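You operate a simulated robot arm through the tools that you are given. There is no shell and no other tool.

Carry out the task below with a simulated robot arm. There is one attempt and no reset: what you move stays moved.

Task
Give the steel plate marked 26 a copper coat.
Fine: one run of the coater; leave the plate inside, the lid shut and the other plates bare.

It is judged by the outcome, as a careful person would: the job done as asked, and still so three seconds after it is handed in. It fails if anything else is knocked over, pushed out of place, dropped, spilled or broken. A push-on lid holds only when it is set on centred and level and pressed home; a screw cap is set on level and turned clockwise until tight.

Robot
A 7-joint arm with a fingered hand, fixed in place. Base frame: the origin is on the floor under the middle of its stand, x ahead of it, y to its left, z up. Lengths are in m, angles in rad, forces in N, time in s.
With the tool pointing down near the work surface it reaches from about 0.2 to 0.8 m from the base axis. Its first joint turns from -2.897 to 2.897 rad. Payload 4.9 kg.
Tool frame: the origin (TCP) lies between the finger pads and is the grasp point; the fingertips stand 0.032 m ahead of it; z points along the fingers, y is the line along which they close. The gripper opens to 0.192 m; its body begins 0.089 m behind the TCP. The gripper is a hand of 3 fingers: y runs from the thumb to the fingers, the wrist lies at [0, 0, -0.267] in the tool frame.
Orientation is that of the tool frame in the base frame, as a unit quaternion [x, y, z, w]. With the fingers straight down and closing along the base's y, the tool's x points along the base's -x, its y along +y and its z along -z.

Tools
- The arm moves only by the tool nudge_tool. Its argument "plan" is a list of rows, each an object (a shift or turn left out is 0) with "turn": the turn, a rotation vector about the tool's x, y, z in units of 180 degrees (1.0 is 180 degrees), a list of three; "travel": the shift along the tool's x, y, z in units of 300 mm (1.0 is 300 mm), a list of three. In form: [{"turn": [wx, wy, wz], "travel": [dx, dy, dz]}, ...]. A call has 1 to 20 rows; each row is the pose to reach, as a shift and turn from the pose commanded when the call began, along the tool's axes at that moment. A call with a number of a shift or a turn outside -1 to 1 is refused whole. Rows are played at 5 a second. More than 0.05 m and 0.15 rad between two rows, and nothing of the call is played. Where a pose cannot be reached the arm comes as near as it can. A force on the tool above 40 N (or 10 N above the force at the start of the call, whichever is more), or a blocked arm, ends the call early, and 0.2 s more pass. In this call time passes only in rows, and 0.2 s behind the last. The reply holds the time, the measured pose of the TCP, the force on the tool along the base axes, the opening and the grip force, in the units named above and with some noise, with the torque about the TCP (base axes, N m) and any sound that the robot's microphone picked up.
- Cameras (640 x 400 px; columns grow to the right, rows downward): "scene" is fixed at [0.0507, 0.6486, 1.4027]; the picture's right is [-0.74, -0.68, 0.00], its down [-0.28, 0.31, -0.91] and it looks along [0.61, -0.67, -0.42] (base axes); focal length 214 px, centre (320, 200). "wrist" rides on the gripper at [0.08, -0.046, -0.113] in the tool frame; the picture's right is [0.50, 0.87, 0.00], its down [-0.67, 0.39, -0.63] and it looks along [-0.55, 0.32, 0.78] (tool axes); focal length 226 px, centre (320, 200). There is no depth. A picture from a camera that has moved, and an enlarged one, comes with that camera's place and axes in the base frame and with its lens.
- camera(camera): a new picture of that camera. The clock stands still meanwhile.
- set_fingers(finger1, finger2, thumb_bend): sets how far each is bent, from 0 (flat) to 1 (curled in); at 0.3 the hand is open as for a grip, at 0.7 the pads meet at the TCP. One left out holds its place. A second passes; each finger stops where it meets its share of the squeeze, and holds until it gets a number again. It is the only way to open and close the hand. It gives what a move gives, with no picture; readings hold the bend of each and the force on the fingers (four entries, about 0 where the hand has none), thumb and palm.
- close_up(camera, box): a new picture of the part [left, top, right, bottom] of that camera's present view, enlarged. The clock stands still meanwhile.
- hand_in(): hands the job in; it is judged then, once.

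Nothing tells you positions but the pictures and the camera data. Unless the task says otherwise, let go and move clear before handing in.

The tools are called after "Request:" as a command line: name --argument value ..., lists and objects as JSON in quotes. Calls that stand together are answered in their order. nudge_tool: Moves the arm, as the interface text tells. Its arguments: {"type":"object","properties":{"plan":{"type":"array","items":{"type":"object","properties":{"turn":{"type":"array","items":{"type":"number"}},"travel":{"type":"array","items":{"type":"number"}}}}}},"required":["plan"]} The other tools are called the same way: set_fingers (finger1, finger2, thumb_bend) moves the fingers one by one; camera (camera) takes a picture; close_up (camera, box) takes an enlarged picture of a part of a camera's view; hand_in () hands the job in.

At the start:

```text
clock: 0.0
eef_pos: [0.1904, 0.3288, 1.3838]
ee_rot: [0.001, 1.0, -0.003, -0.001]
contact_force: [-0.8, 0.1, 0.3]
ft_torque: [0.0, -0.03, -0.04]
finger_gap: 0.1921
grip_force: 0.0
shape: jaw
bend: [0.3, 0.3, 0.3]
finger forces: [0.0, 0.1, 0.0, 0.0, 0.1, 0.1]
```

scene: 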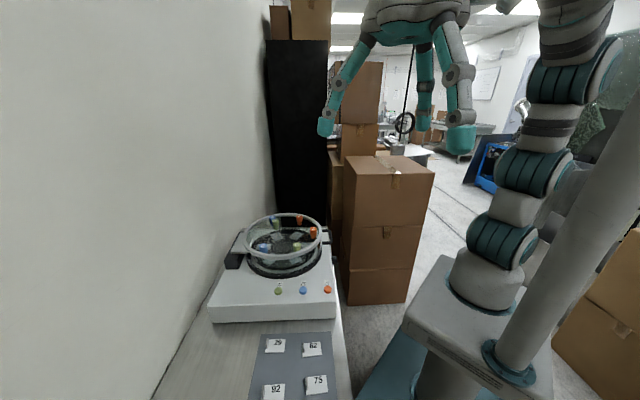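
wrist: 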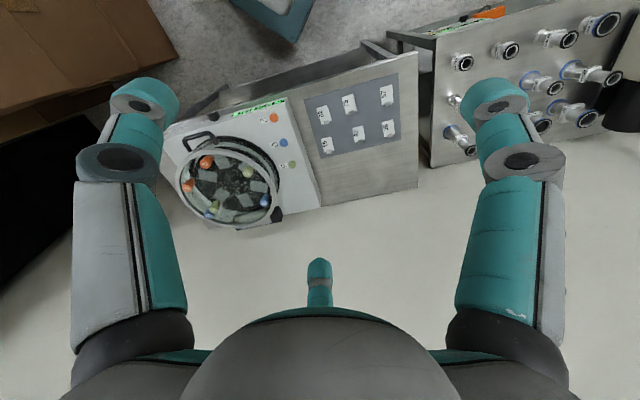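

I see a coater with a glass lid, coloured buttons on its front, and a mat with small marked plates on a bench to the robot's left. I'll look closer at both before moving anything.

Request:
close_up --camera "scene" --box '[200, 200, 360, 300]'

Request:
close_up --camera "scene" --box '[200, 300, 360, 400]'

Request:
close_up --camera "wrist" --box '[290, 60, 430, 180]'

Request:
close_up --camera "wrist" --box '[160, 90, 320, 240]'

```text
4.00 times, centred on (280, 250) of scene
camera zoom: at [0.0507, 0.6486, 1.4027], right [-0.74, -0.68, 0.0], down [-0.28, 0.31, -0.91], along [0.61, -0.67, -0.42], focal length 858 px, centre (480, 0)
```

zoom: 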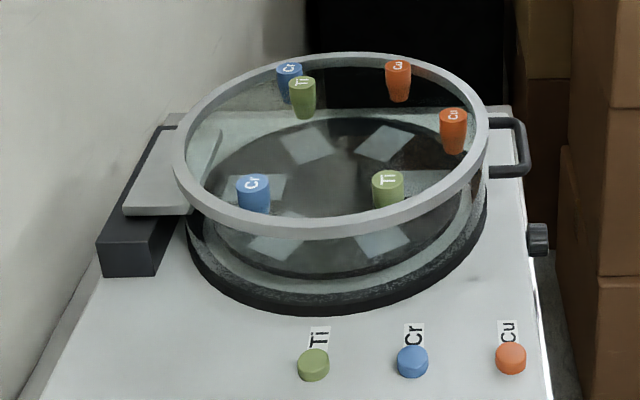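

```text
4.00 times, centred on (280, 350) of scene
camera zoom: at [0.0507, 0.6486, 1.4027], right [-0.74, -0.68, 0.0], down [-0.28, 0.31, -0.91], along [0.61, -0.67, -0.42], focal length 858 px, centre (480, -400)
```

zoom: 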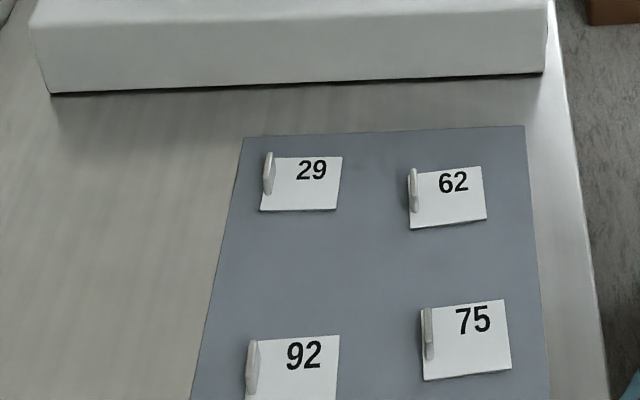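

```text
3.33 times, centred on (360, 120) of wrist
camera zoom: at [0.1099, 0.2838, 1.4975], right [-0.5, 0.87, 0.0], down [0.67, 0.39, 0.63], along [0.55, 0.31, -0.78], focal length 754 px, centre (187, 467)
```

zoom: 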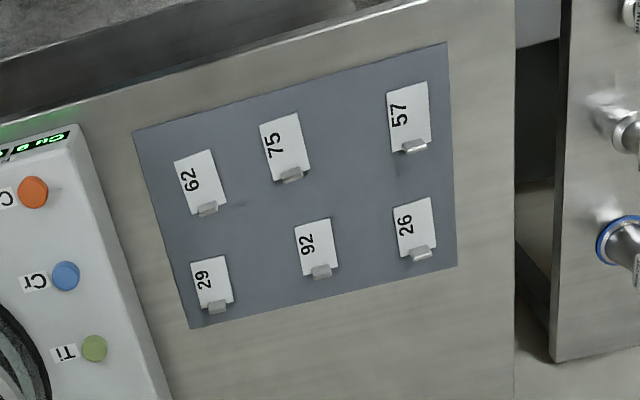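

```text
2.67 times, centred on (240, 165) of wrist
camera zoom: at [0.1099, 0.2838, 1.4975], right [-0.5, 0.87, 0.0], down [0.67, 0.39, 0.63], along [0.55, 0.31, -0.78], focal length 603 px, centre (533, 293)
```

zoom: 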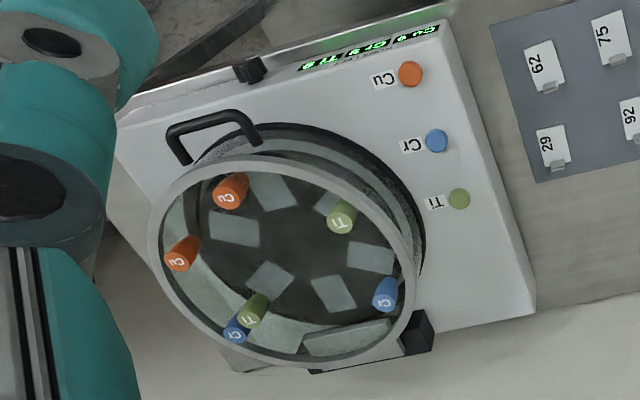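

The mat holds plates 62, 75, 57, 29, 92 and 26, with 26 at the end far from the coater. The coater has a handled lid, six coloured sources, three buttons, a display and a side knob, so I'll zoom in on those next.

Request:
close_up --camera "wrist" --box '[220, 90, 300, 130]'

Request:
close_up --camera "wrist" --box '[170, 125, 290, 225]'

Request:
close_up --camera "scene" --box '[220, 205, 340, 280]'

Request:
close_up --camera "scene" --box '[300, 220, 350, 300]'

```text
8.00 times, centred on (260, 110) of wrist
camera zoom: at [0.1099, 0.2838, 1.4975], right [-0.5, 0.87, 0.0], down [0.67, 0.39, 0.63], along [0.55, 0.31, -0.78], focal length 1808 px, centre (800, 920)
```

zoom: 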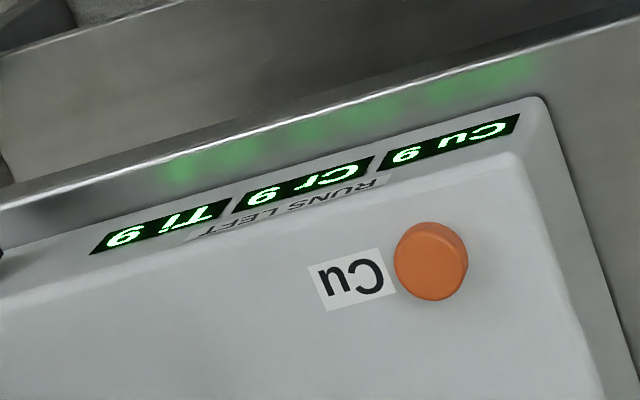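

```text
4.00 times, centred on (230, 175) of wrist
camera zoom: at [0.1099, 0.2838, 1.4975], right [-0.5, 0.87, 0.0], down [0.67, 0.39, 0.63], along [0.55, 0.31, -0.78], focal length 904 px, centre (680, 300)
```

zoom: 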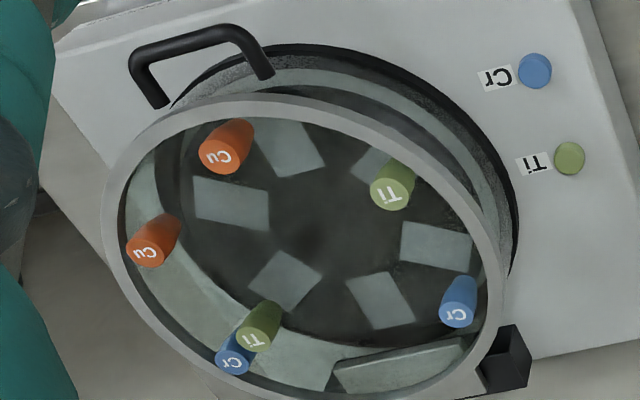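

```text
5.33 times, centred on (280, 242) of scene
camera zoom: at [0.0507, 0.6486, 1.4027], right [-0.74, -0.68, 0.0], down [-0.28, 0.31, -0.91], along [0.61, -0.67, -0.42], focal length 1144 px, centre (533, -27)
```

zoom: 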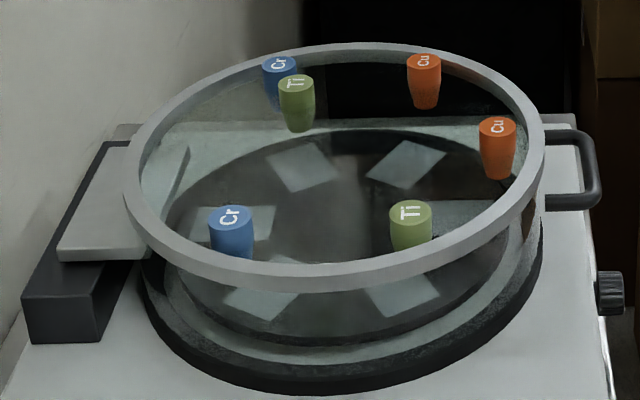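

```text
5.00 times, centred on (325, 260) of scene
camera zoom: at [0.0507, 0.6486, 1.4027], right [-0.74, -0.68, 0.0], down [-0.28, 0.31, -0.91], along [0.61, -0.67, -0.42], focal length 1072 px, centre (295, -100)
```

zoom: 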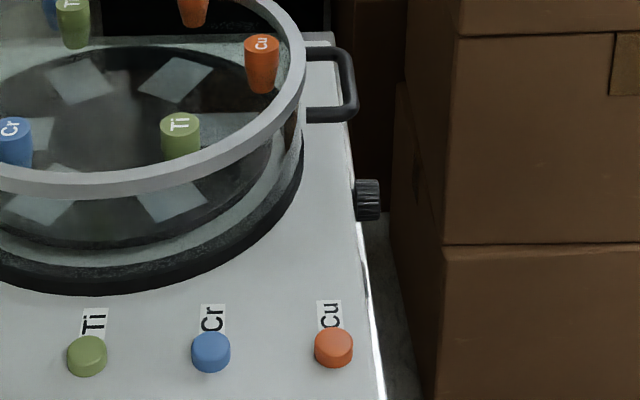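

The display reads "RUNS LEFT Cu 9, Cr 9, Ti 9", and the guns hang from the lid above a six-slot table. I'll bring the wrist camera nearer the coater, staying high, to find out which slots sit under copper.

Request:
nudge_tool --plan '[{"travel": [-0.096, -0.07, 0.077]}, {"travel": [-0.192, -0.141, 0.153]}, {"travel": [-0.288, -0.211, 0.23]}, {"travel": [-0.383, -0.281, 0.306]}, {"travel": [-0.479, -0.352, 0.383]}, {"travel": [-0.575, -0.422, 0.46]}, {"travel": [-0.671, -0.493, 0.536]}, {"travel": [-0.767, -0.563, 0.613]}]'

Request:
camera --camera "wrist"

Request:
camera --camera "scene"

```text
clock: 1.8
eef_pos: [0.419, 0.1568, 1.2022]
ee_rot: [0.001, 1.0, -0.003, -0.001]
contact_force: [0.4, 0.3, 0.9]
ft_torque: [-0.01, -0.03, 0.0]
finger_gap: 0.1918
grip_force: 0.2
shape: jaw
bend: [0.3, 0.3, 0.3]
finger forces: [0.1, 0.1, 0.0, 0.1, 0.0, 0.1]
```

```text
taken
camera wrist: at [0.3391, 0.1113, 1.3159], right [-0.5, 0.87, 0.0], down [0.67, 0.39, 0.63], along [0.55, 0.31, -0.78], focal length 226 px, centre (320, 200)
```

wrist: 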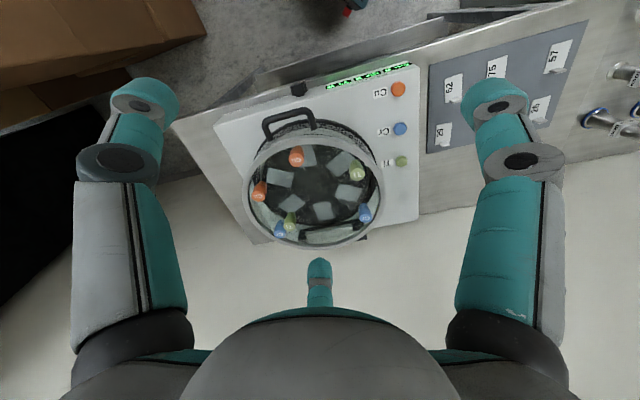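

```text
taken
```

scene: 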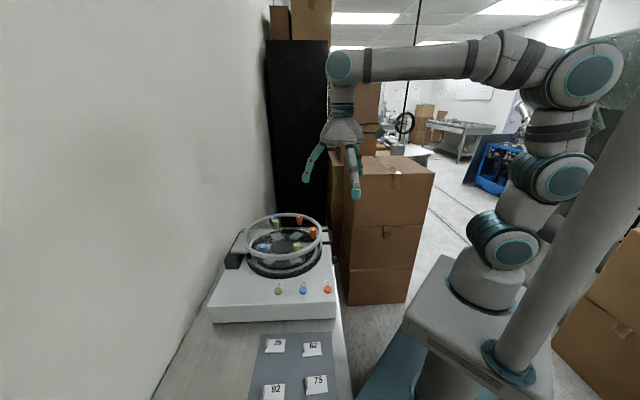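

Request:
close_up --camera "wrist" --box '[235, 110, 395, 250]'

Request:
close_up --camera "wrist" --box '[200, 60, 420, 200]'

```text
2.86 times, centred on (315, 180) of wrist
camera zoom: at [0.3391, 0.1113, 1.3159], right [-0.5, 0.87, 0.0], down [0.67, 0.39, 0.63], along [0.55, 0.31, -0.78], focal length 646 px, centre (334, 257)
```

zoom: 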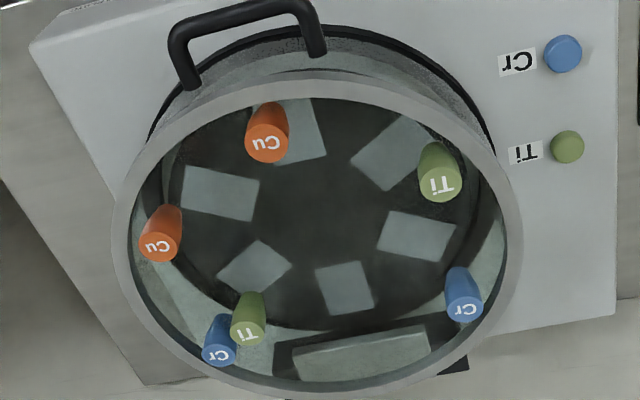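

```text
2.86 times, centred on (310, 130) of wrist
camera zoom: at [0.3391, 0.1113, 1.3159], right [-0.5, 0.87, 0.0], down [0.67, 0.39, 0.63], along [0.55, 0.31, -0.78], focal length 646 px, centre (349, 400)
```

zoom: 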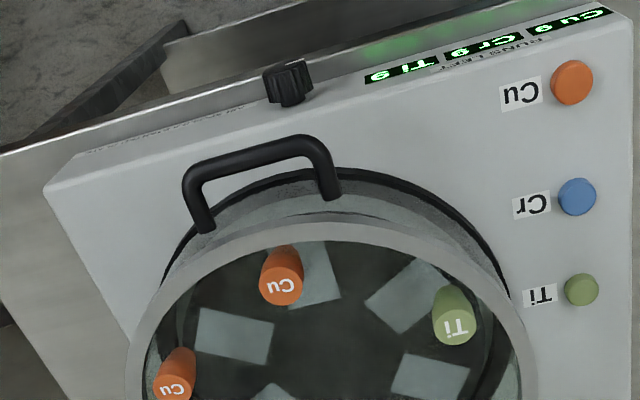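

The six slots sit at 60° steps on the table, and the guns stand over five of them. There is small writing on the coater's robot-facing edge by the knob, so I'll zoom in there and on the guns.

Request:
close_up --camera "wrist" --box '[205, 60, 315, 130]'

Request:
close_up --camera "wrist" --box '[300, 50, 420, 120]'

Request:
close_up --camera "wrist" --box '[240, 185, 390, 250]'

```text
5.71 times, centred on (260, 95) of wrist
camera zoom: at [0.3391, 0.1113, 1.3159], right [-0.5, 0.87, 0.0], down [0.67, 0.39, 0.63], along [0.55, 0.31, -0.78], focal length 1292 px, centre (663, 800)
```

zoom: 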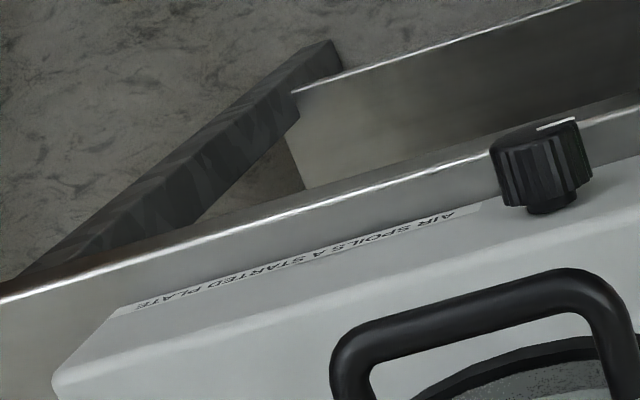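

```text
5.33 times, centred on (360, 85) of wrist
camera zoom: at [0.3391, 0.1113, 1.3159], right [-0.5, 0.87, 0.0], down [0.67, 0.39, 0.63], along [0.55, 0.31, -0.78], focal length 1206 px, centre (107, 813)
```

zoom: 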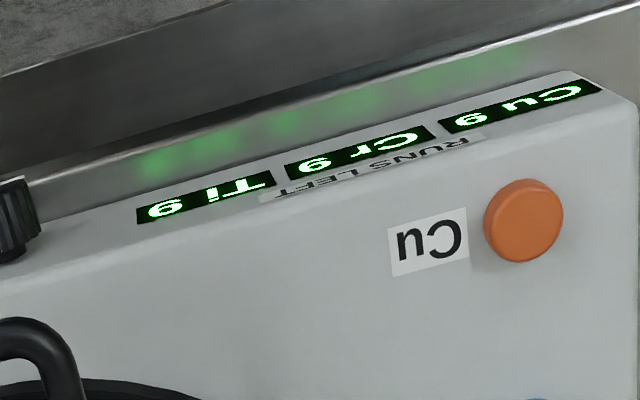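

```text
4.27 times, centred on (315, 218) of wrist
camera zoom: at [0.3391, 0.1113, 1.3159], right [-0.5, 0.87, 0.0], down [0.67, 0.39, 0.63], along [0.55, 0.31, -0.78], focal length 964 px, centre (341, 125)
```

zoom: 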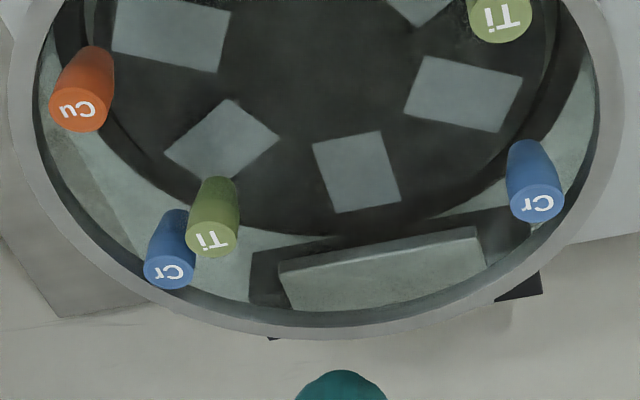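

A label reads "AIR SPOILS A STARTED PLATE", so the lid must stay shut once a run has started. I'll swing the camera round to see the coater's robot-facing side, with the knob and handle.

Request:
nudge_tool --plan '[{"travel": [-0.013, -0.11, 0.048], "turn": [0, 0, -0.0417]}, {"travel": [-0.026, -0.221, 0.096], "turn": [0, 0, -0.0833]}, {"travel": [-0.039, -0.331, 0.144], "turn": [0, 0, -0.125]}, {"travel": [-0.052, -0.442, 0.192], "turn": [0, 0, -0.1667]}, {"travel": [-0.065, -0.552, 0.24], "turn": [0, 0, -0.2083]}, {"travel": [-0.078, -0.662, 0.288], "turn": [0, 0, -0.25]}, {"travel": [-0.09, -0.773, 0.335], "turn": [0, 0, -0.2917]}, {"travel": [-0.103, -0.883, 0.383], "turn": [0, 0, -0.3333]}]'

Request:
camera --camera "wrist"

Request:
close_up --camera "wrist" --box '[200, 100, 440, 250]'

```text
clock: 3.6
eef_pos: [0.4484, -0.1052, 1.0872]
ee_rot: [-0.499, 0.866, -0.002, -0.002]
contact_force: [0.9, 0.3, -0.1]
ft_torque: [0.0, -0.03, -0.05]
finger_gap: 0.192
grip_force: 0.0
shape: jaw
bend: [0.3, 0.3, 0.3]
finger forces: [0.1, 0.0, 0.1, 0.0, 0.0, 0.0]
```

```text
taken
camera wrist: at [0.4482, -0.197, 1.2019], right [-1.0, 0.0, 0.0], down [0.0, 0.78, 0.63], along [0.0, 0.63, -0.78], focal length 226 px, centre (320, 200)
```

wrist: 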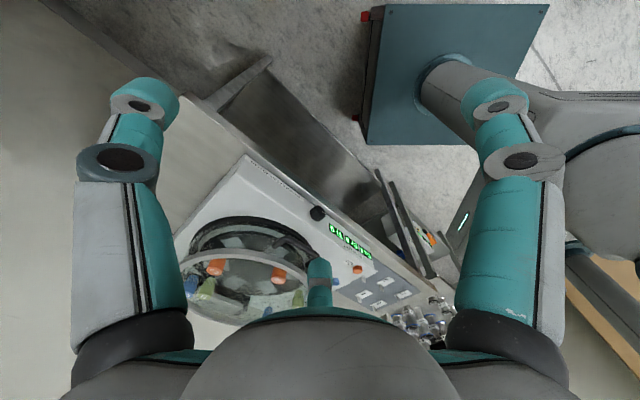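

```text
2.67 times, centred on (320, 175) of wrist
camera zoom: at [0.4482, -0.197, 1.2019], right [-1.0, 0.0, 0.0], down [0.0, 0.78, 0.63], along [0.0, 0.63, -0.78], focal length 603 px, centre (320, 267)
```

zoom: 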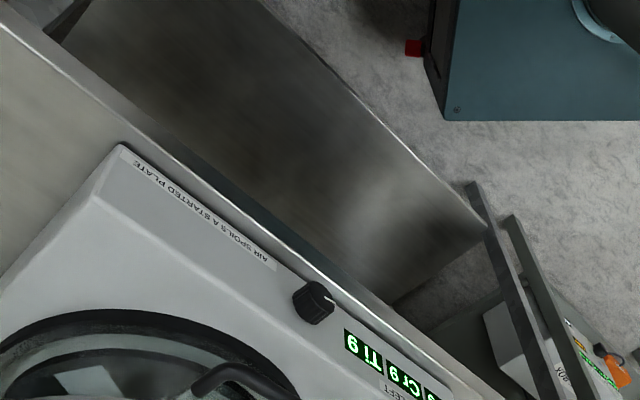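

Request:
close_up --camera "wrist" --box '[365, 190, 465, 270]'

Request:
close_up --camera "wrist" --box '[170, 190, 400, 330]'

Request:
close_up --camera "wrist" --box '[300, 195, 340, 225]'

```text
5.00 times, centred on (415, 230) of wrist
camera zoom: at [0.4482, -0.197, 1.2019], right [-1.0, 0.0, 0.0], down [0.0, 0.78, 0.63], along [0.0, 0.63, -0.78], focal length 1130 px, centre (-155, 50)
```

zoom: 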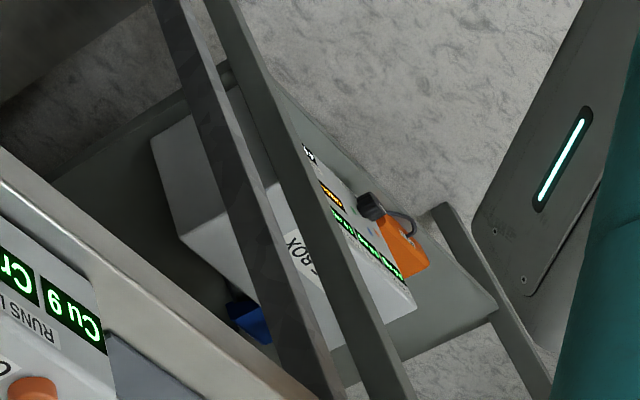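

```text
2.78 times, centred on (285, 260) of wrist
camera zoom: at [0.4482, -0.197, 1.2019], right [-1.0, 0.0, 0.0], down [0.0, 0.78, 0.63], along [0.0, 0.63, -0.78], focal length 629 px, centre (417, 33)
```

zoom: 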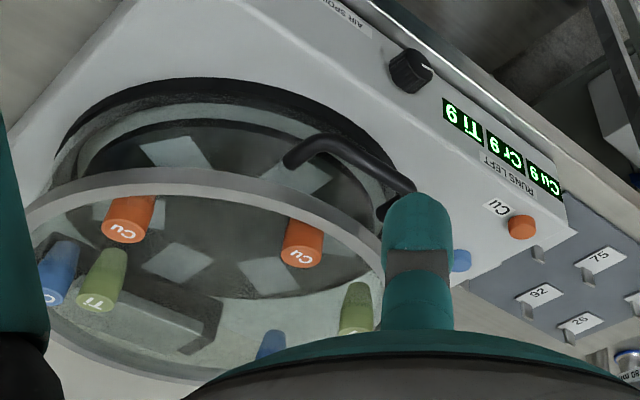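

```text
13.33 times, centred on (320, 210) of wrist
camera zoom: at [0.4482, -0.197, 1.2019], right [-1.0, 0.0, 0.0], down [0.0, 0.78, 0.63], along [0.0, 0.63, -0.78], focal length 3014 px, centre (320, 67)
```

zoom: 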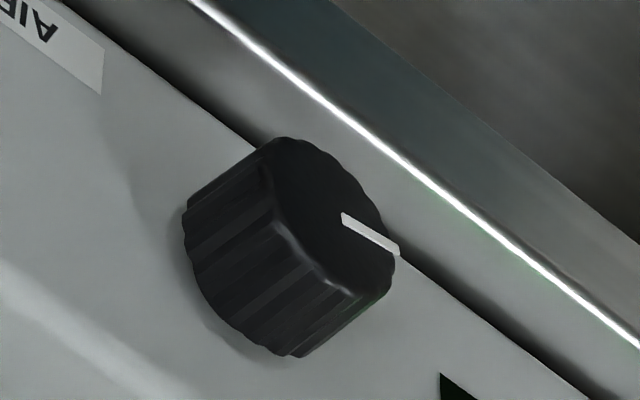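

The coater's side carries the air warning, the knob and the displays; the knob probably turns the slot table and may not be needed. I'll look at the hand's shape and the plates' tabs before planning grips.

Request:
camera --camera "scene"

Request:
close_up --camera "scene" --box '[320, 120, 440, 260]'

Request:
close_up --camera "scene" --box '[240, 330, 340, 400]'

```text
taken
```

scene: 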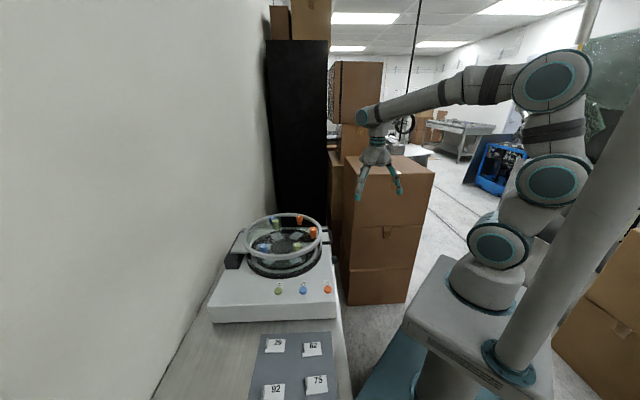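

```text
2.86 times, centred on (380, 190) of scene
camera zoom: at [0.0507, 0.6486, 1.4027], right [-0.74, -0.68, 0.0], down [-0.28, 0.31, -0.91], along [0.61, -0.67, -0.42], focal length 613 px, centre (149, 229)
```

zoom: 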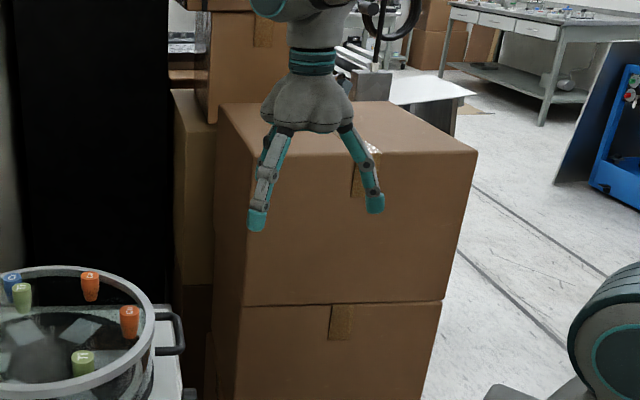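

```text
5.71 times, centred on (290, 365) of scene
camera zoom: at [0.0507, 0.6486, 1.4027], right [-0.74, -0.68, 0.0], down [-0.28, 0.31, -0.91], along [0.61, -0.67, -0.42], focal length 1226 px, centre (491, -743)
```

zoom: 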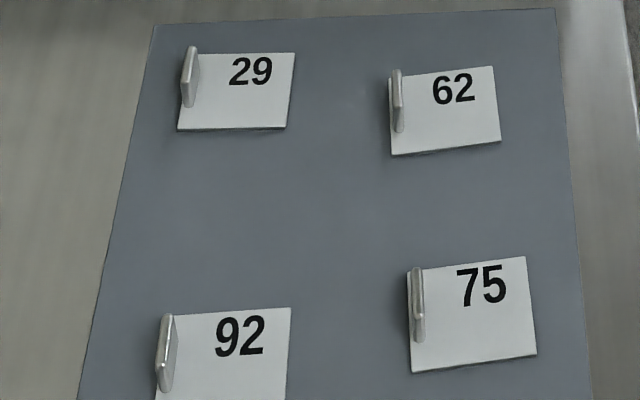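

The hand has three fingers at 120° with the thumb on −y. The lid handle bar is at about (0.474, 0.124, 0.942), running along the mat-to-coater direction, and the hinge is on the far side. I'll yaw the hand so it closes toward the hinge, stopping above and in front of the handle.

Request:
nudge_tool --plan '[{"travel": [-0.032, 0.026, 0], "turn": [0, 0, 0.0417]}, {"travel": [-0.064, 0.052, 0], "turn": [0, 0, 0.0833]}, {"travel": [-0.096, 0.079, 0], "turn": [0, 0, 0.125]}, {"travel": [-0.129, 0.105, 0], "turn": [0, 0, 0.1667]}, {"travel": [-0.161, 0.131, 0], "turn": [0, 0, 0.2083]}, {"travel": [-0.193, 0.157, 0], "turn": [0, 0, 0.25]}, {"travel": [-0.225, 0.183, 0], "turn": [0, 0, 0.2917]}, {"travel": [-0.257, 0.21, 0], "turn": [0, 0, 0.3333]}, {"travel": [-0.289, 0.236, 0], "turn": [0, 0, 0.375]}, {"travel": [-0.321, 0.262, 0], "turn": [0, 0, 0.4167]}, {"travel": [-0.354, 0.288, 0], "turn": [0, 0, 0.4583]}, {"travel": [-0.386, 0.315, 0], "turn": [0, 0, 0.5]}, {"travel": [-0.418, 0.341, 0], "turn": [0, 0, 0.5417]}, {"travel": [-0.45, 0.367, 0], "turn": [0, 0, 0.5833]}]'

Request:
camera --camera "wrist"

Request:
camera --camera "scene"

```text
clock: 6.6
eef_pos: [0.4216, 0.0668, 1.0857]
ee_rot: [0.384, 0.923, -0.002, 0.0]
contact_force: [0.5, -0.3, -1.0]
ft_torque: [-0.02, -0.02, -0.02]
finger_gap: 0.1919
grip_force: 0.0
shape: jaw
bend: [0.3, 0.3, 0.3]
finger forces: [0.0, 0.1, 0.0, 0.0, 0.0, 0.0]
```

```text
taken
camera wrist: at [0.3328, 0.0908, 1.1993], right [0.26, 0.96, -0.01], down [0.75, -0.2, 0.63], along [0.61, -0.17, -0.78], focal length 226 px, centre (320, 200)
```

wrist: 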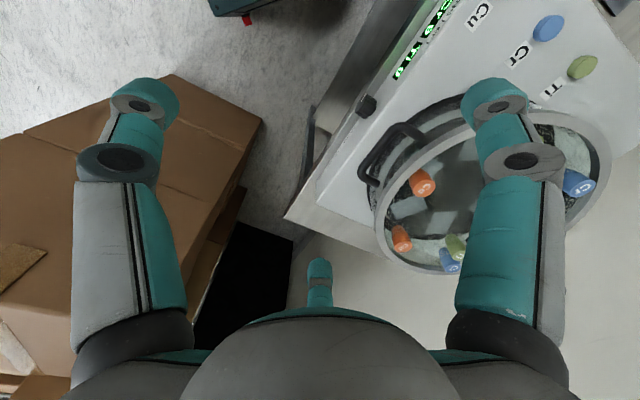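

```text
taken
```

scene: 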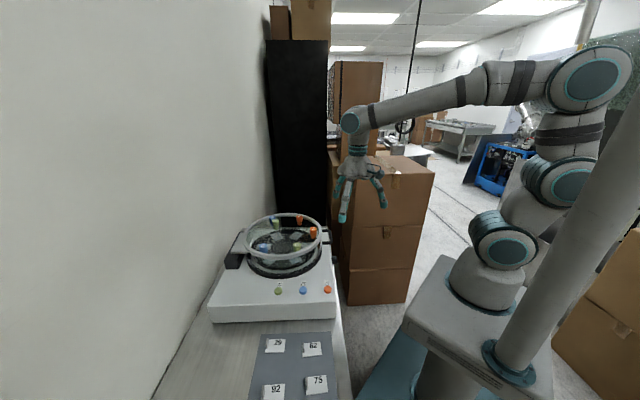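

Request:
nudge_tool --plan '[{"travel": [0, 0, 0.02], "turn": [-0.0347, 0, 0]}, {"travel": [0, 0, 0.04], "turn": [-0.0694, 0, 0]}, {"travel": [0, 0, 0.06], "turn": [-0.1042, 0, 0]}, {"travel": [0, 0, 0.08], "turn": [-0.1389, 0, 0]}, {"travel": [0, 0, 0.1], "turn": [-0.1736, 0, 0]}, {"travel": [0, 0, 0.12], "turn": [-0.2083, 0, 0]}, {"travel": [0, 0, 0.14], "turn": [-0.2431, 0, 0]}, {"travel": [0, 0, 0.16], "turn": [-0.2778, 0, 0]}]'

Request:
camera --camera "wrist"

Request:
camera --camera "scene"

```text
clock: 8.4
eef_pos: [0.4233, 0.0655, 1.0373]
ee_rot: [0.347, 0.838, 0.389, 0.163]
contact_force: [-0.3, 1.2, -0.8]
ft_torque: [0.0, 0.0, 0.03]
finger_gap: 0.1921
grip_force: 0.0
shape: jaw
bend: [0.3, 0.3, 0.3]
finger forces: [0.0, 0.1, 0.0, 0.0, 0.1, 0.1]
```

```text
taken
camera wrist: at [0.2837, 0.039, 1.0758], right [0.04, 0.75, 0.66], down [0.31, -0.64, 0.71], along [0.95, 0.17, -0.26], focal length 226 px, centre (320, 200)
```

wrist: 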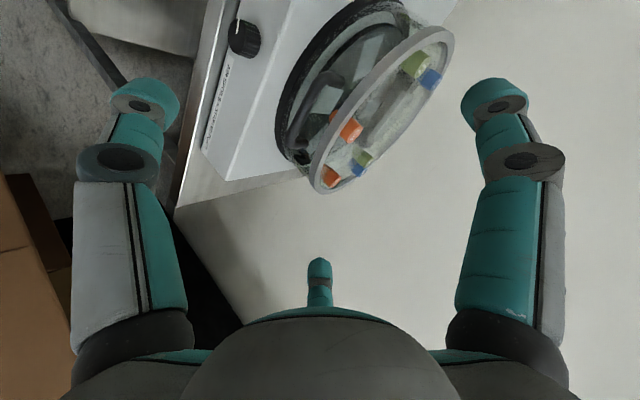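

```text
taken
```

scene: 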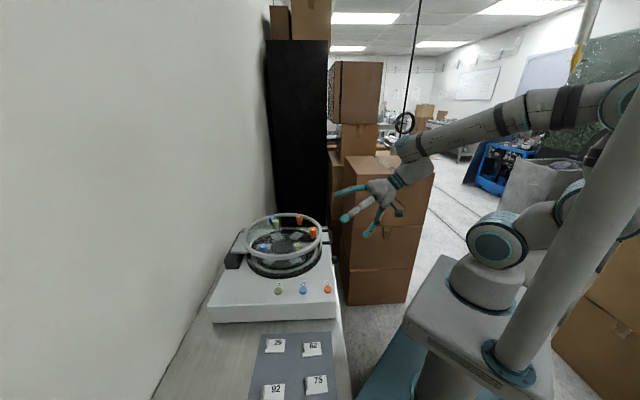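

Request:
close_up --camera "wrist" --box '[200, 0, 470, 200]'

Request:
close_up --camera "wrist" --box '[265, 90, 385, 200]'

Request:
close_up --camera "scene" --box '[300, 130, 480, 260]'

```text
2.00 times, centred on (335, 100) of wrist
camera zoom: at [0.2837, 0.039, 1.0758], right [0.04, 0.75, 0.66], down [0.31, -0.64, 0.71], along [0.95, 0.17, -0.26], focal length 452 px, centre (290, 400)
```

zoom: 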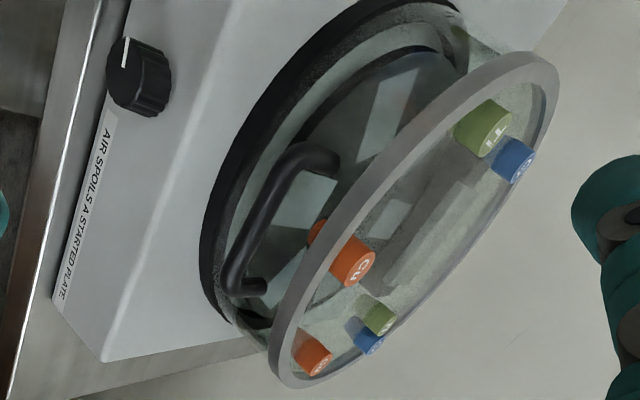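

```text
3.64 times, centred on (325, 145) of wrist
camera zoom: at [0.2837, 0.039, 1.0758], right [0.04, 0.75, 0.66], down [0.31, -0.64, 0.71], along [0.95, 0.17, -0.26], focal length 822 px, centre (302, 400)
```

zoom: 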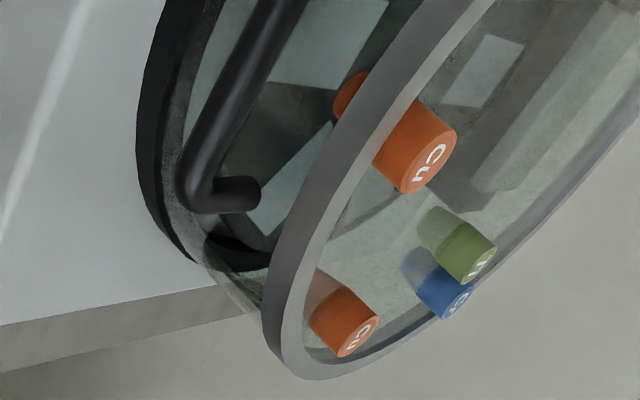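

```text
3.08 times, centred on (390, 195) of scene
camera zoom: at [0.0507, 0.6486, 1.4027], right [-0.74, -0.68, 0.0], down [-0.28, 0.31, -0.91], along [0.61, -0.67, -0.42], focal length 660 px, centre (105, 215)
```

zoom: 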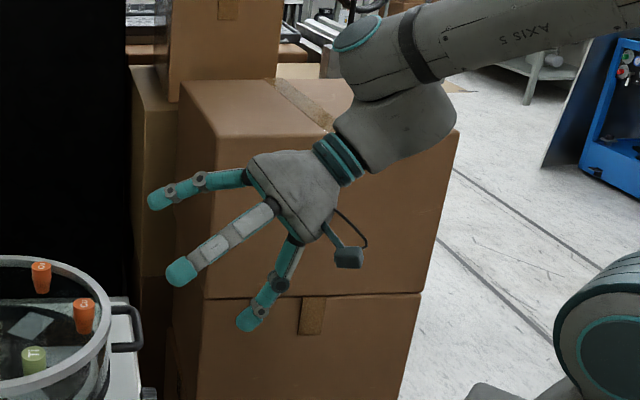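

The handle is fixed to the glass wall just under the ring, so the whole bell lifts with it. I'll lift it with the thumb under the bar and the other two fingers opened wide, and close them over the bar once it's up. First I'll shape the hand.

Request:
set_fingers --finger1 0.15 --finger2 0.15 --thumb_bend 0.6

Request:
camera --camera "wrist"

Request:
close_up --camera "scene" --box '[280, 130, 460, 280]'

```text
clock: 9.4
eef_pos: [0.4232, 0.0657, 1.0382]
ee_rot: [0.348, 0.838, 0.388, 0.162]
contact_force: [0.8, -0.5, 0.0]
ft_torque: [-0.01, 0.0, 0.01]
finger_gap: 0.1329
grip_force: 0.0
shape: fingers
bend: [0.15, 0.15, 0.6]
finger forces: [0.0, 0.0, 0.1, 0.0, 0.1, 0.0]
```

```text
taken
camera wrist: at [0.2836, 0.0392, 1.0759], right [0.04, 0.75, 0.66], down [0.31, -0.64, 0.71], along [0.95, 0.17, -0.26], focal length 226 px, centre (320, 200)
```

wrist: 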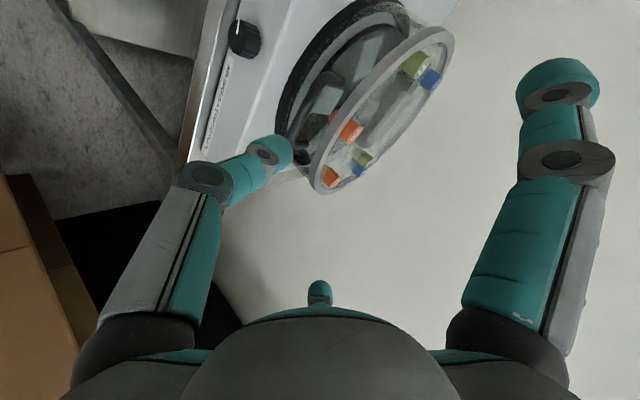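

```text
2.67 times, centred on (370, 205) of scene
camera zoom: at [0.0507, 0.6486, 1.4027], right [-0.74, -0.68, 0.0], down [-0.28, 0.31, -0.91], along [0.61, -0.67, -0.42], focal length 572 px, centre (187, 187)
```

zoom: 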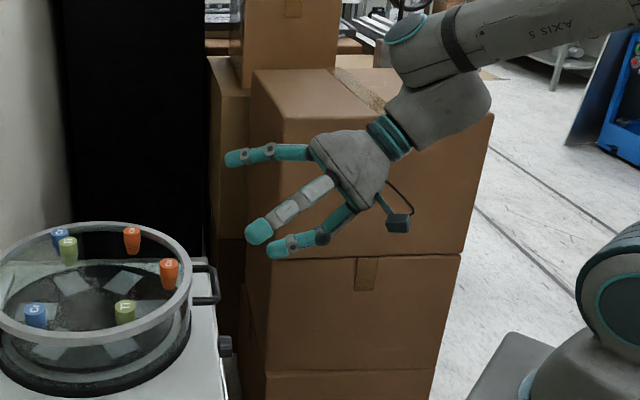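

The thumb is hooked inward and the fingers are spread. I'll drop the thumb to just outside and below the handle bar, then check.

Request:
nudge_tool --plan '[{"travel": [0.004, -0.035, 0.062]}, {"travel": [0.007, -0.07, 0.125]}, {"travel": [0.01, -0.105, 0.187]}, {"travel": [0.013, -0.14, 0.249]}]'

Request:
camera --camera "wrist"

Request:
close_up --camera "scene" --box '[270, 170, 430, 300]'

Request:
close_up --camera "wrist" --box '[190, 30, 450, 200]'

```text
clock: 10.4
eef_pos: [0.4404, 0.0887, 0.9564]
ee_rot: [0.347, 0.838, 0.388, 0.163]
contact_force: [0.3, 1.0, 0.6]
ft_torque: [0.01, 0.02, -0.03]
finger_gap: 0.1331
grip_force: 0.1
shape: fingers
bend: [0.15, 0.15, 0.6]
finger forces: [0.1, 0.0, 0.0, 0.1, 0.1, 0.0]
```

```text
taken
camera wrist: at [0.3016, 0.063, 0.9957], right [0.04, 0.75, 0.66], down [0.31, -0.64, 0.71], along [0.95, 0.17, -0.26], focal length 226 px, centre (320, 200)
```

wrist: 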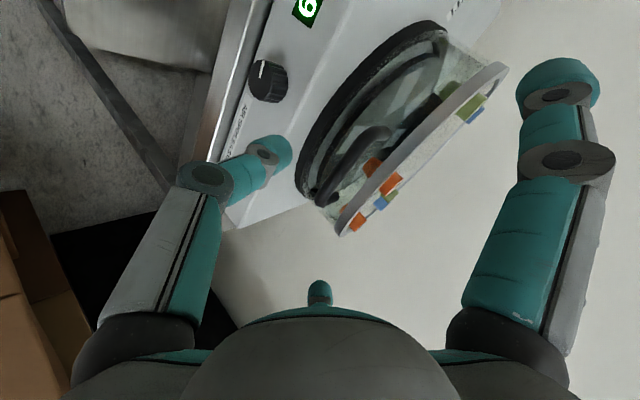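

```text
3.08 times, centred on (350, 235) of scene
camera zoom: at [0.0507, 0.6486, 1.4027], right [-0.74, -0.68, 0.0], down [-0.28, 0.31, -0.91], along [0.61, -0.67, -0.42], focal length 660 px, centre (228, 92)
```

zoom: 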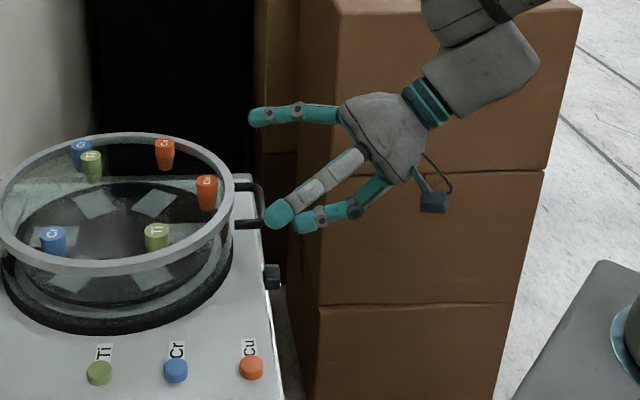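

```text
2.35 times, centred on (320, 115) of wrist
camera zoom: at [0.3016, 0.063, 0.9957], right [0.04, 0.75, 0.66], down [0.31, -0.64, 0.71], along [0.95, 0.17, -0.26], focal length 532 px, centre (320, 400)
```

zoom: 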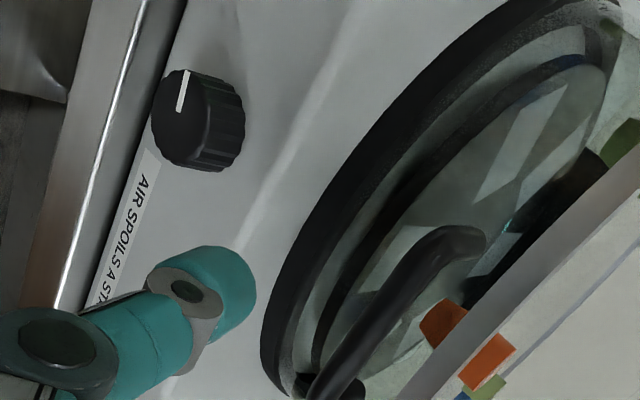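

The thumb tip is at u≈0.374, z≈0.910, outside and below the bar at u≈0.428, z≈0.938. I'll flatten the other two fingers for clearance and slide the thumb under the bar.

Request:
set_fingers --finger1 0.0 --finger2 0.0

Request:
nudge_tool --plan '[{"travel": [0, 0.03, 0.0404]}, {"travel": [0, 0.0594, 0.0809]}, {"travel": [0, 0.089, 0.1213]}, {"travel": [0, 0.1187, 0.1617]}]'

Request:
close_up --camera "scene" --box '[270, 170, 430, 300]'

Request:
camera --camera "wrist"

```text
clock: 11.4
eef_pos: [0.4405, 0.0887, 0.9572]
ee_rot: [0.348, 0.838, 0.387, 0.162]
contact_force: [-0.5, 0.4, 0.5]
ft_torque: [-0.01, -0.01, 0.0]
finger_gap: 0.1481
grip_force: 0.0
shape: fingers
bend: [0.01, 0.01, 0.6]
finger forces: [0.0, 0.0, 0.0, 0.1, 0.0, 0.0]
```

```text
clock: 12.4
eef_pos: [0.4828, 0.1312, 0.9542]
ee_rot: [0.348, 0.838, 0.387, 0.162]
contact_force: [0.4, 0.8, 0.2]
ft_torque: [0.01, 0.02, 0.0]
finger_gap: 0.1478
grip_force: 0.2
shape: fingers
bend: [0.01, 0.01, 0.6]
finger forces: [0.0, 0.0, 0.1, 0.0, 0.0, 0.1]
```

```text
3.08 times, centred on (350, 235) of scene
camera zoom: at [0.0507, 0.6486, 1.4027], right [-0.74, -0.68, 0.0], down [-0.28, 0.31, -0.91], along [0.61, -0.67, -0.42], focal length 660 px, centre (228, 92)
```

zoom: 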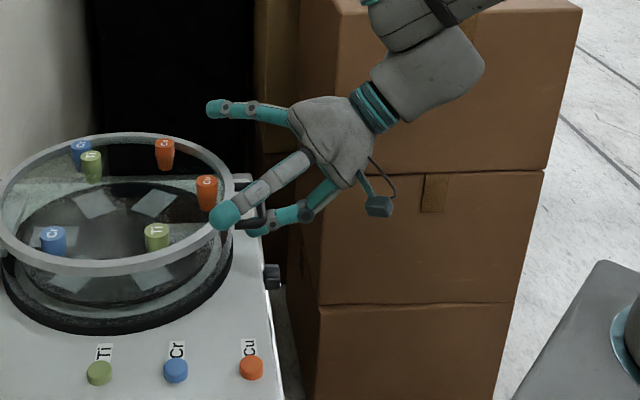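

```text
taken
camera wrist: at [0.3442, 0.1059, 0.9924], right [0.04, 0.75, 0.66], down [0.31, -0.64, 0.71], along [0.95, 0.17, -0.26], focal length 226 px, centre (320, 200)
```

wrist: 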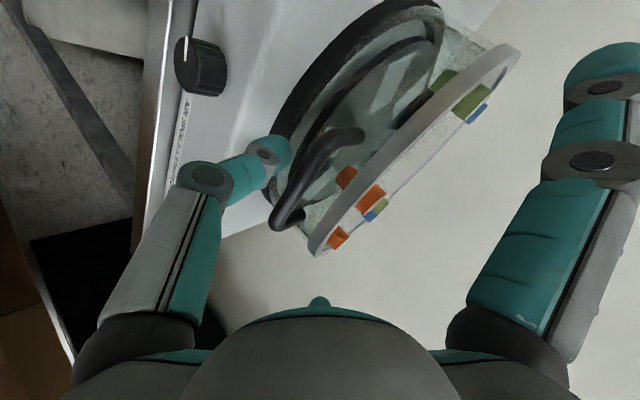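

Request:
close_up --camera "wrist" --box '[200, 80, 400, 270]'

Request:
close_up --camera "scene" --box '[310, 200, 360, 240]'

```text
2.11 times, centred on (300, 175) of wrist
camera zoom: at [0.3442, 0.1059, 0.9924], right [0.04, 0.75, 0.66], down [0.31, -0.64, 0.71], along [0.95, 0.17, -0.26], focal length 476 px, centre (362, 253)
```

zoom: 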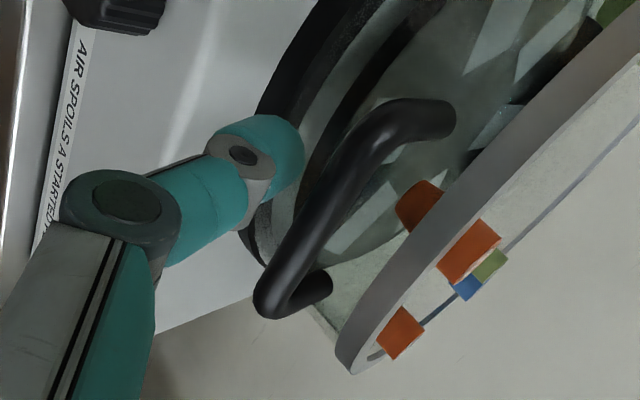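

```text
10.00 times, centred on (335, 220) of scene
camera zoom: at [0.0507, 0.6486, 1.4027], right [-0.74, -0.68, 0.0], down [-0.28, 0.31, -0.91], along [0.61, -0.67, -0.42], focal length 2145 px, centre (170, 0)
```

zoom: 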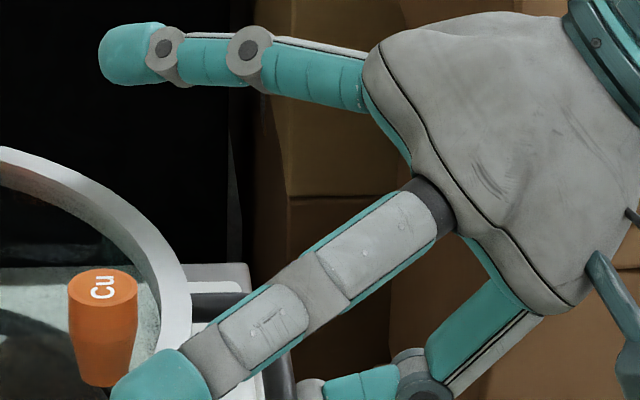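

The thumb is now below the bar with about 10 mm of gap and nothing is touching. I'll lift slowly by 4 cm and watch the force.

Request:
nudge_tool --plan '[{"travel": [0, 0.0362, -0.0088]}, {"travel": [0, 0.0639, -0.0277]}, {"travel": [0, 0.0926, -0.0454]}, {"travel": [0, 0.1213, -0.063]}]'

Request:
close_up --camera "scene" --box '[220, 170, 380, 300]'

Request:
camera --camera "wrist"

```text
clock: 13.4
eef_pos: [0.4889, 0.138, 0.9933]
ee_rot: [0.348, 0.838, 0.388, 0.161]
contact_force: [-2.6, -0.3, -3.5]
ft_torque: [-0.03, 0.06, -0.01]
finger_gap: 0.1511
grip_force: 2.7
shape: fingers
bend: [0.01, 0.01, 0.59]
finger forces: [0.0, 0.0, 0.0, 0.0, 4.7, 0.1]
```

```text
3.08 times, centred on (300, 235) of scene
camera zoom: at [0.0507, 0.6486, 1.4027], right [-0.74, -0.68, 0.0], down [-0.28, 0.31, -0.91], along [0.61, -0.67, -0.42], focal length 660 px, centre (382, 92)
```

zoom: 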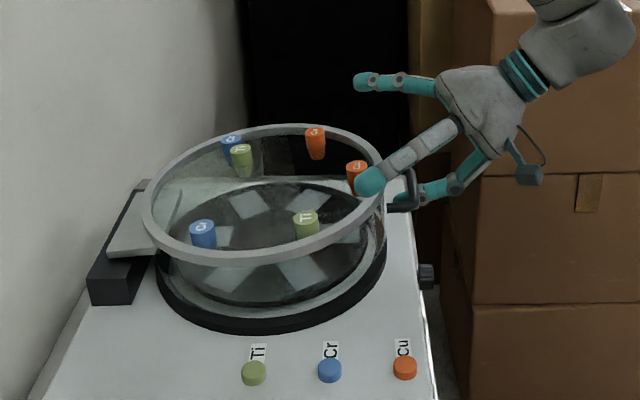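

```text
taken
camera wrist: at [0.3502, 0.1117, 1.0323], right [0.04, 0.75, 0.66], down [0.31, -0.64, 0.71], along [0.95, 0.17, -0.26], focal length 226 px, centre (320, 200)
```

wrist: 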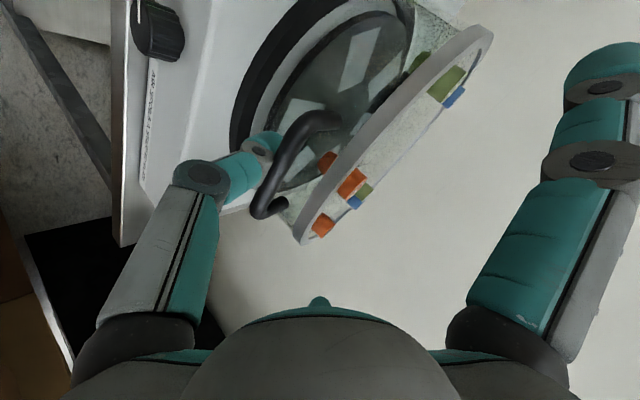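

The lid is rising and the load on the thumb is light, about 5 N. I'll keep following the hinge arc to roughly 20°.

Request:
nudge_tool --plan '[{"travel": [0, 0.0529, -0.0293]}, {"travel": [0, 0.1074, -0.0557]}, {"travel": [0, 0.1632, -0.0791]}, {"travel": [0, 0.22, -0.0996]}, {"travel": [0, 0.2776, -0.1172]}]'

Request:
close_up --camera "scene" --box '[220, 150, 380, 300]'

Request:
camera --camera "wrist"

```text
clock: 14.6
eef_pos: [0.5073, 0.1567, 1.0802]
ee_rot: [0.348, 0.838, 0.388, 0.163]
contact_force: [-2.0, -3.6, -2.2]
ft_torque: [-0.06, 0.07, 0.0]
finger_gap: 0.1512
grip_force: 1.8
shape: fingers
bend: [0.0, 0.0, 0.59]
finger forces: [0.1, 0.0, 0.1, 0.2, 3.9, 0.0]
```

```text
2.67 times, centred on (300, 225) of scene
camera zoom: at [0.0507, 0.6486, 1.4027], right [-0.74, -0.68, 0.0], down [-0.28, 0.31, -0.91], along [0.61, -0.67, -0.42], focal length 572 px, centre (373, 133)
```

zoom: 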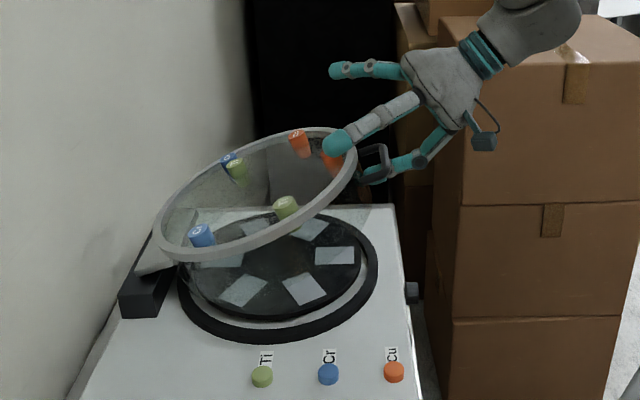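

```text
taken
camera wrist: at [0.3695, 0.1309, 1.118], right [0.04, 0.75, 0.66], down [0.31, -0.64, 0.71], along [0.95, 0.17, -0.26], focal length 226 px, centre (320, 200)
```

wrist: 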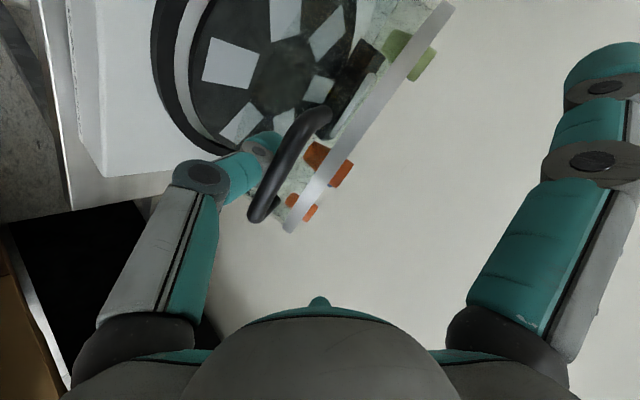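

The whole bell is tilting open and the six-slot table is now uncovered. I'll carry on along the arc to about 40°.

Request:
nudge_tool --plan '[{"travel": [0, 0.049, -0.0122]}, {"travel": [0, 0.0984, -0.0224]}, {"travel": [0, 0.1484, -0.0304]}, {"travel": [0, 0.1981, -0.0362]}, {"travel": [0, 0.2483, -0.0397]}, {"travel": [0, 0.2986, -0.0411]}, {"travel": [0, 0.349, -0.0403]}, {"travel": [0, 0.399, -0.0373]}]'

Request:
close_up --camera "scene" --box '[220, 130, 400, 300]'

Request:
camera --camera "wrist"

```text
clock: 15.4
eef_pos: [0.5198, 0.1685, 1.1157]
ee_rot: [0.346, 0.839, 0.387, 0.162]
contact_force: [-23.4, -16.3, 10.3]
ft_torque: [-1.02, 1.36, -0.04]
finger_gap: 0.155
grip_force: 15.0
shape: fingers
bend: [0.0, 0.0, 0.58]
finger forces: [0.1, 0.0, 0.0, 0.0, 31.3, 0.0]
stopped in row 3: the force on the tool passed its limit at 43 N (the readings are from after the stop); the commanded pose is now the measured one
```

```text
2.35 times, centred on (310, 215) of scene
camera zoom: at [0.0507, 0.6486, 1.4027], right [-0.74, -0.68, 0.0], down [-0.28, 0.31, -0.91], along [0.61, -0.67, -0.42], focal length 505 px, centre (344, 165)
```

zoom: 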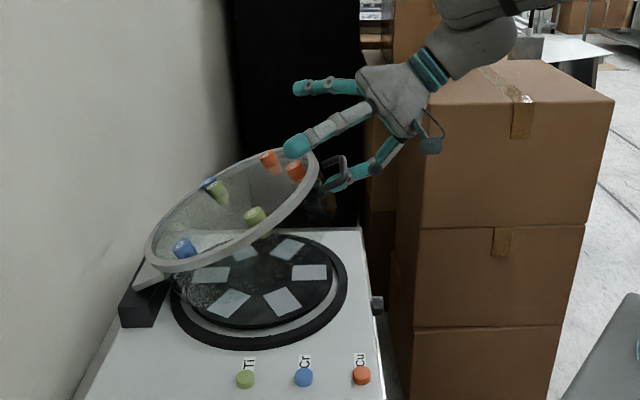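

```text
taken
camera wrist: at [0.3814, 0.1426, 1.1544], right [0.04, 0.75, 0.66], down [0.31, -0.63, 0.71], along [0.95, 0.18, -0.26], focal length 226 px, centre (320, 200)
```

wrist: 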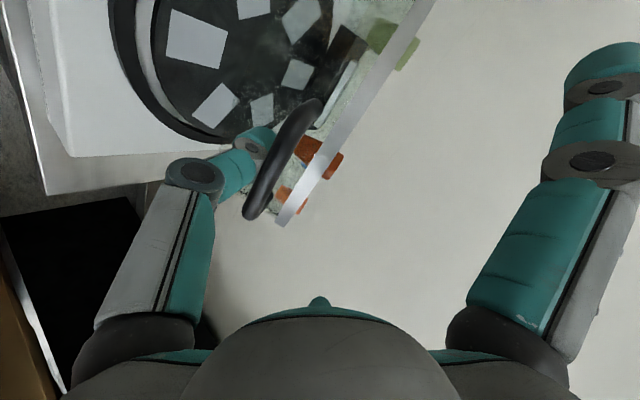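

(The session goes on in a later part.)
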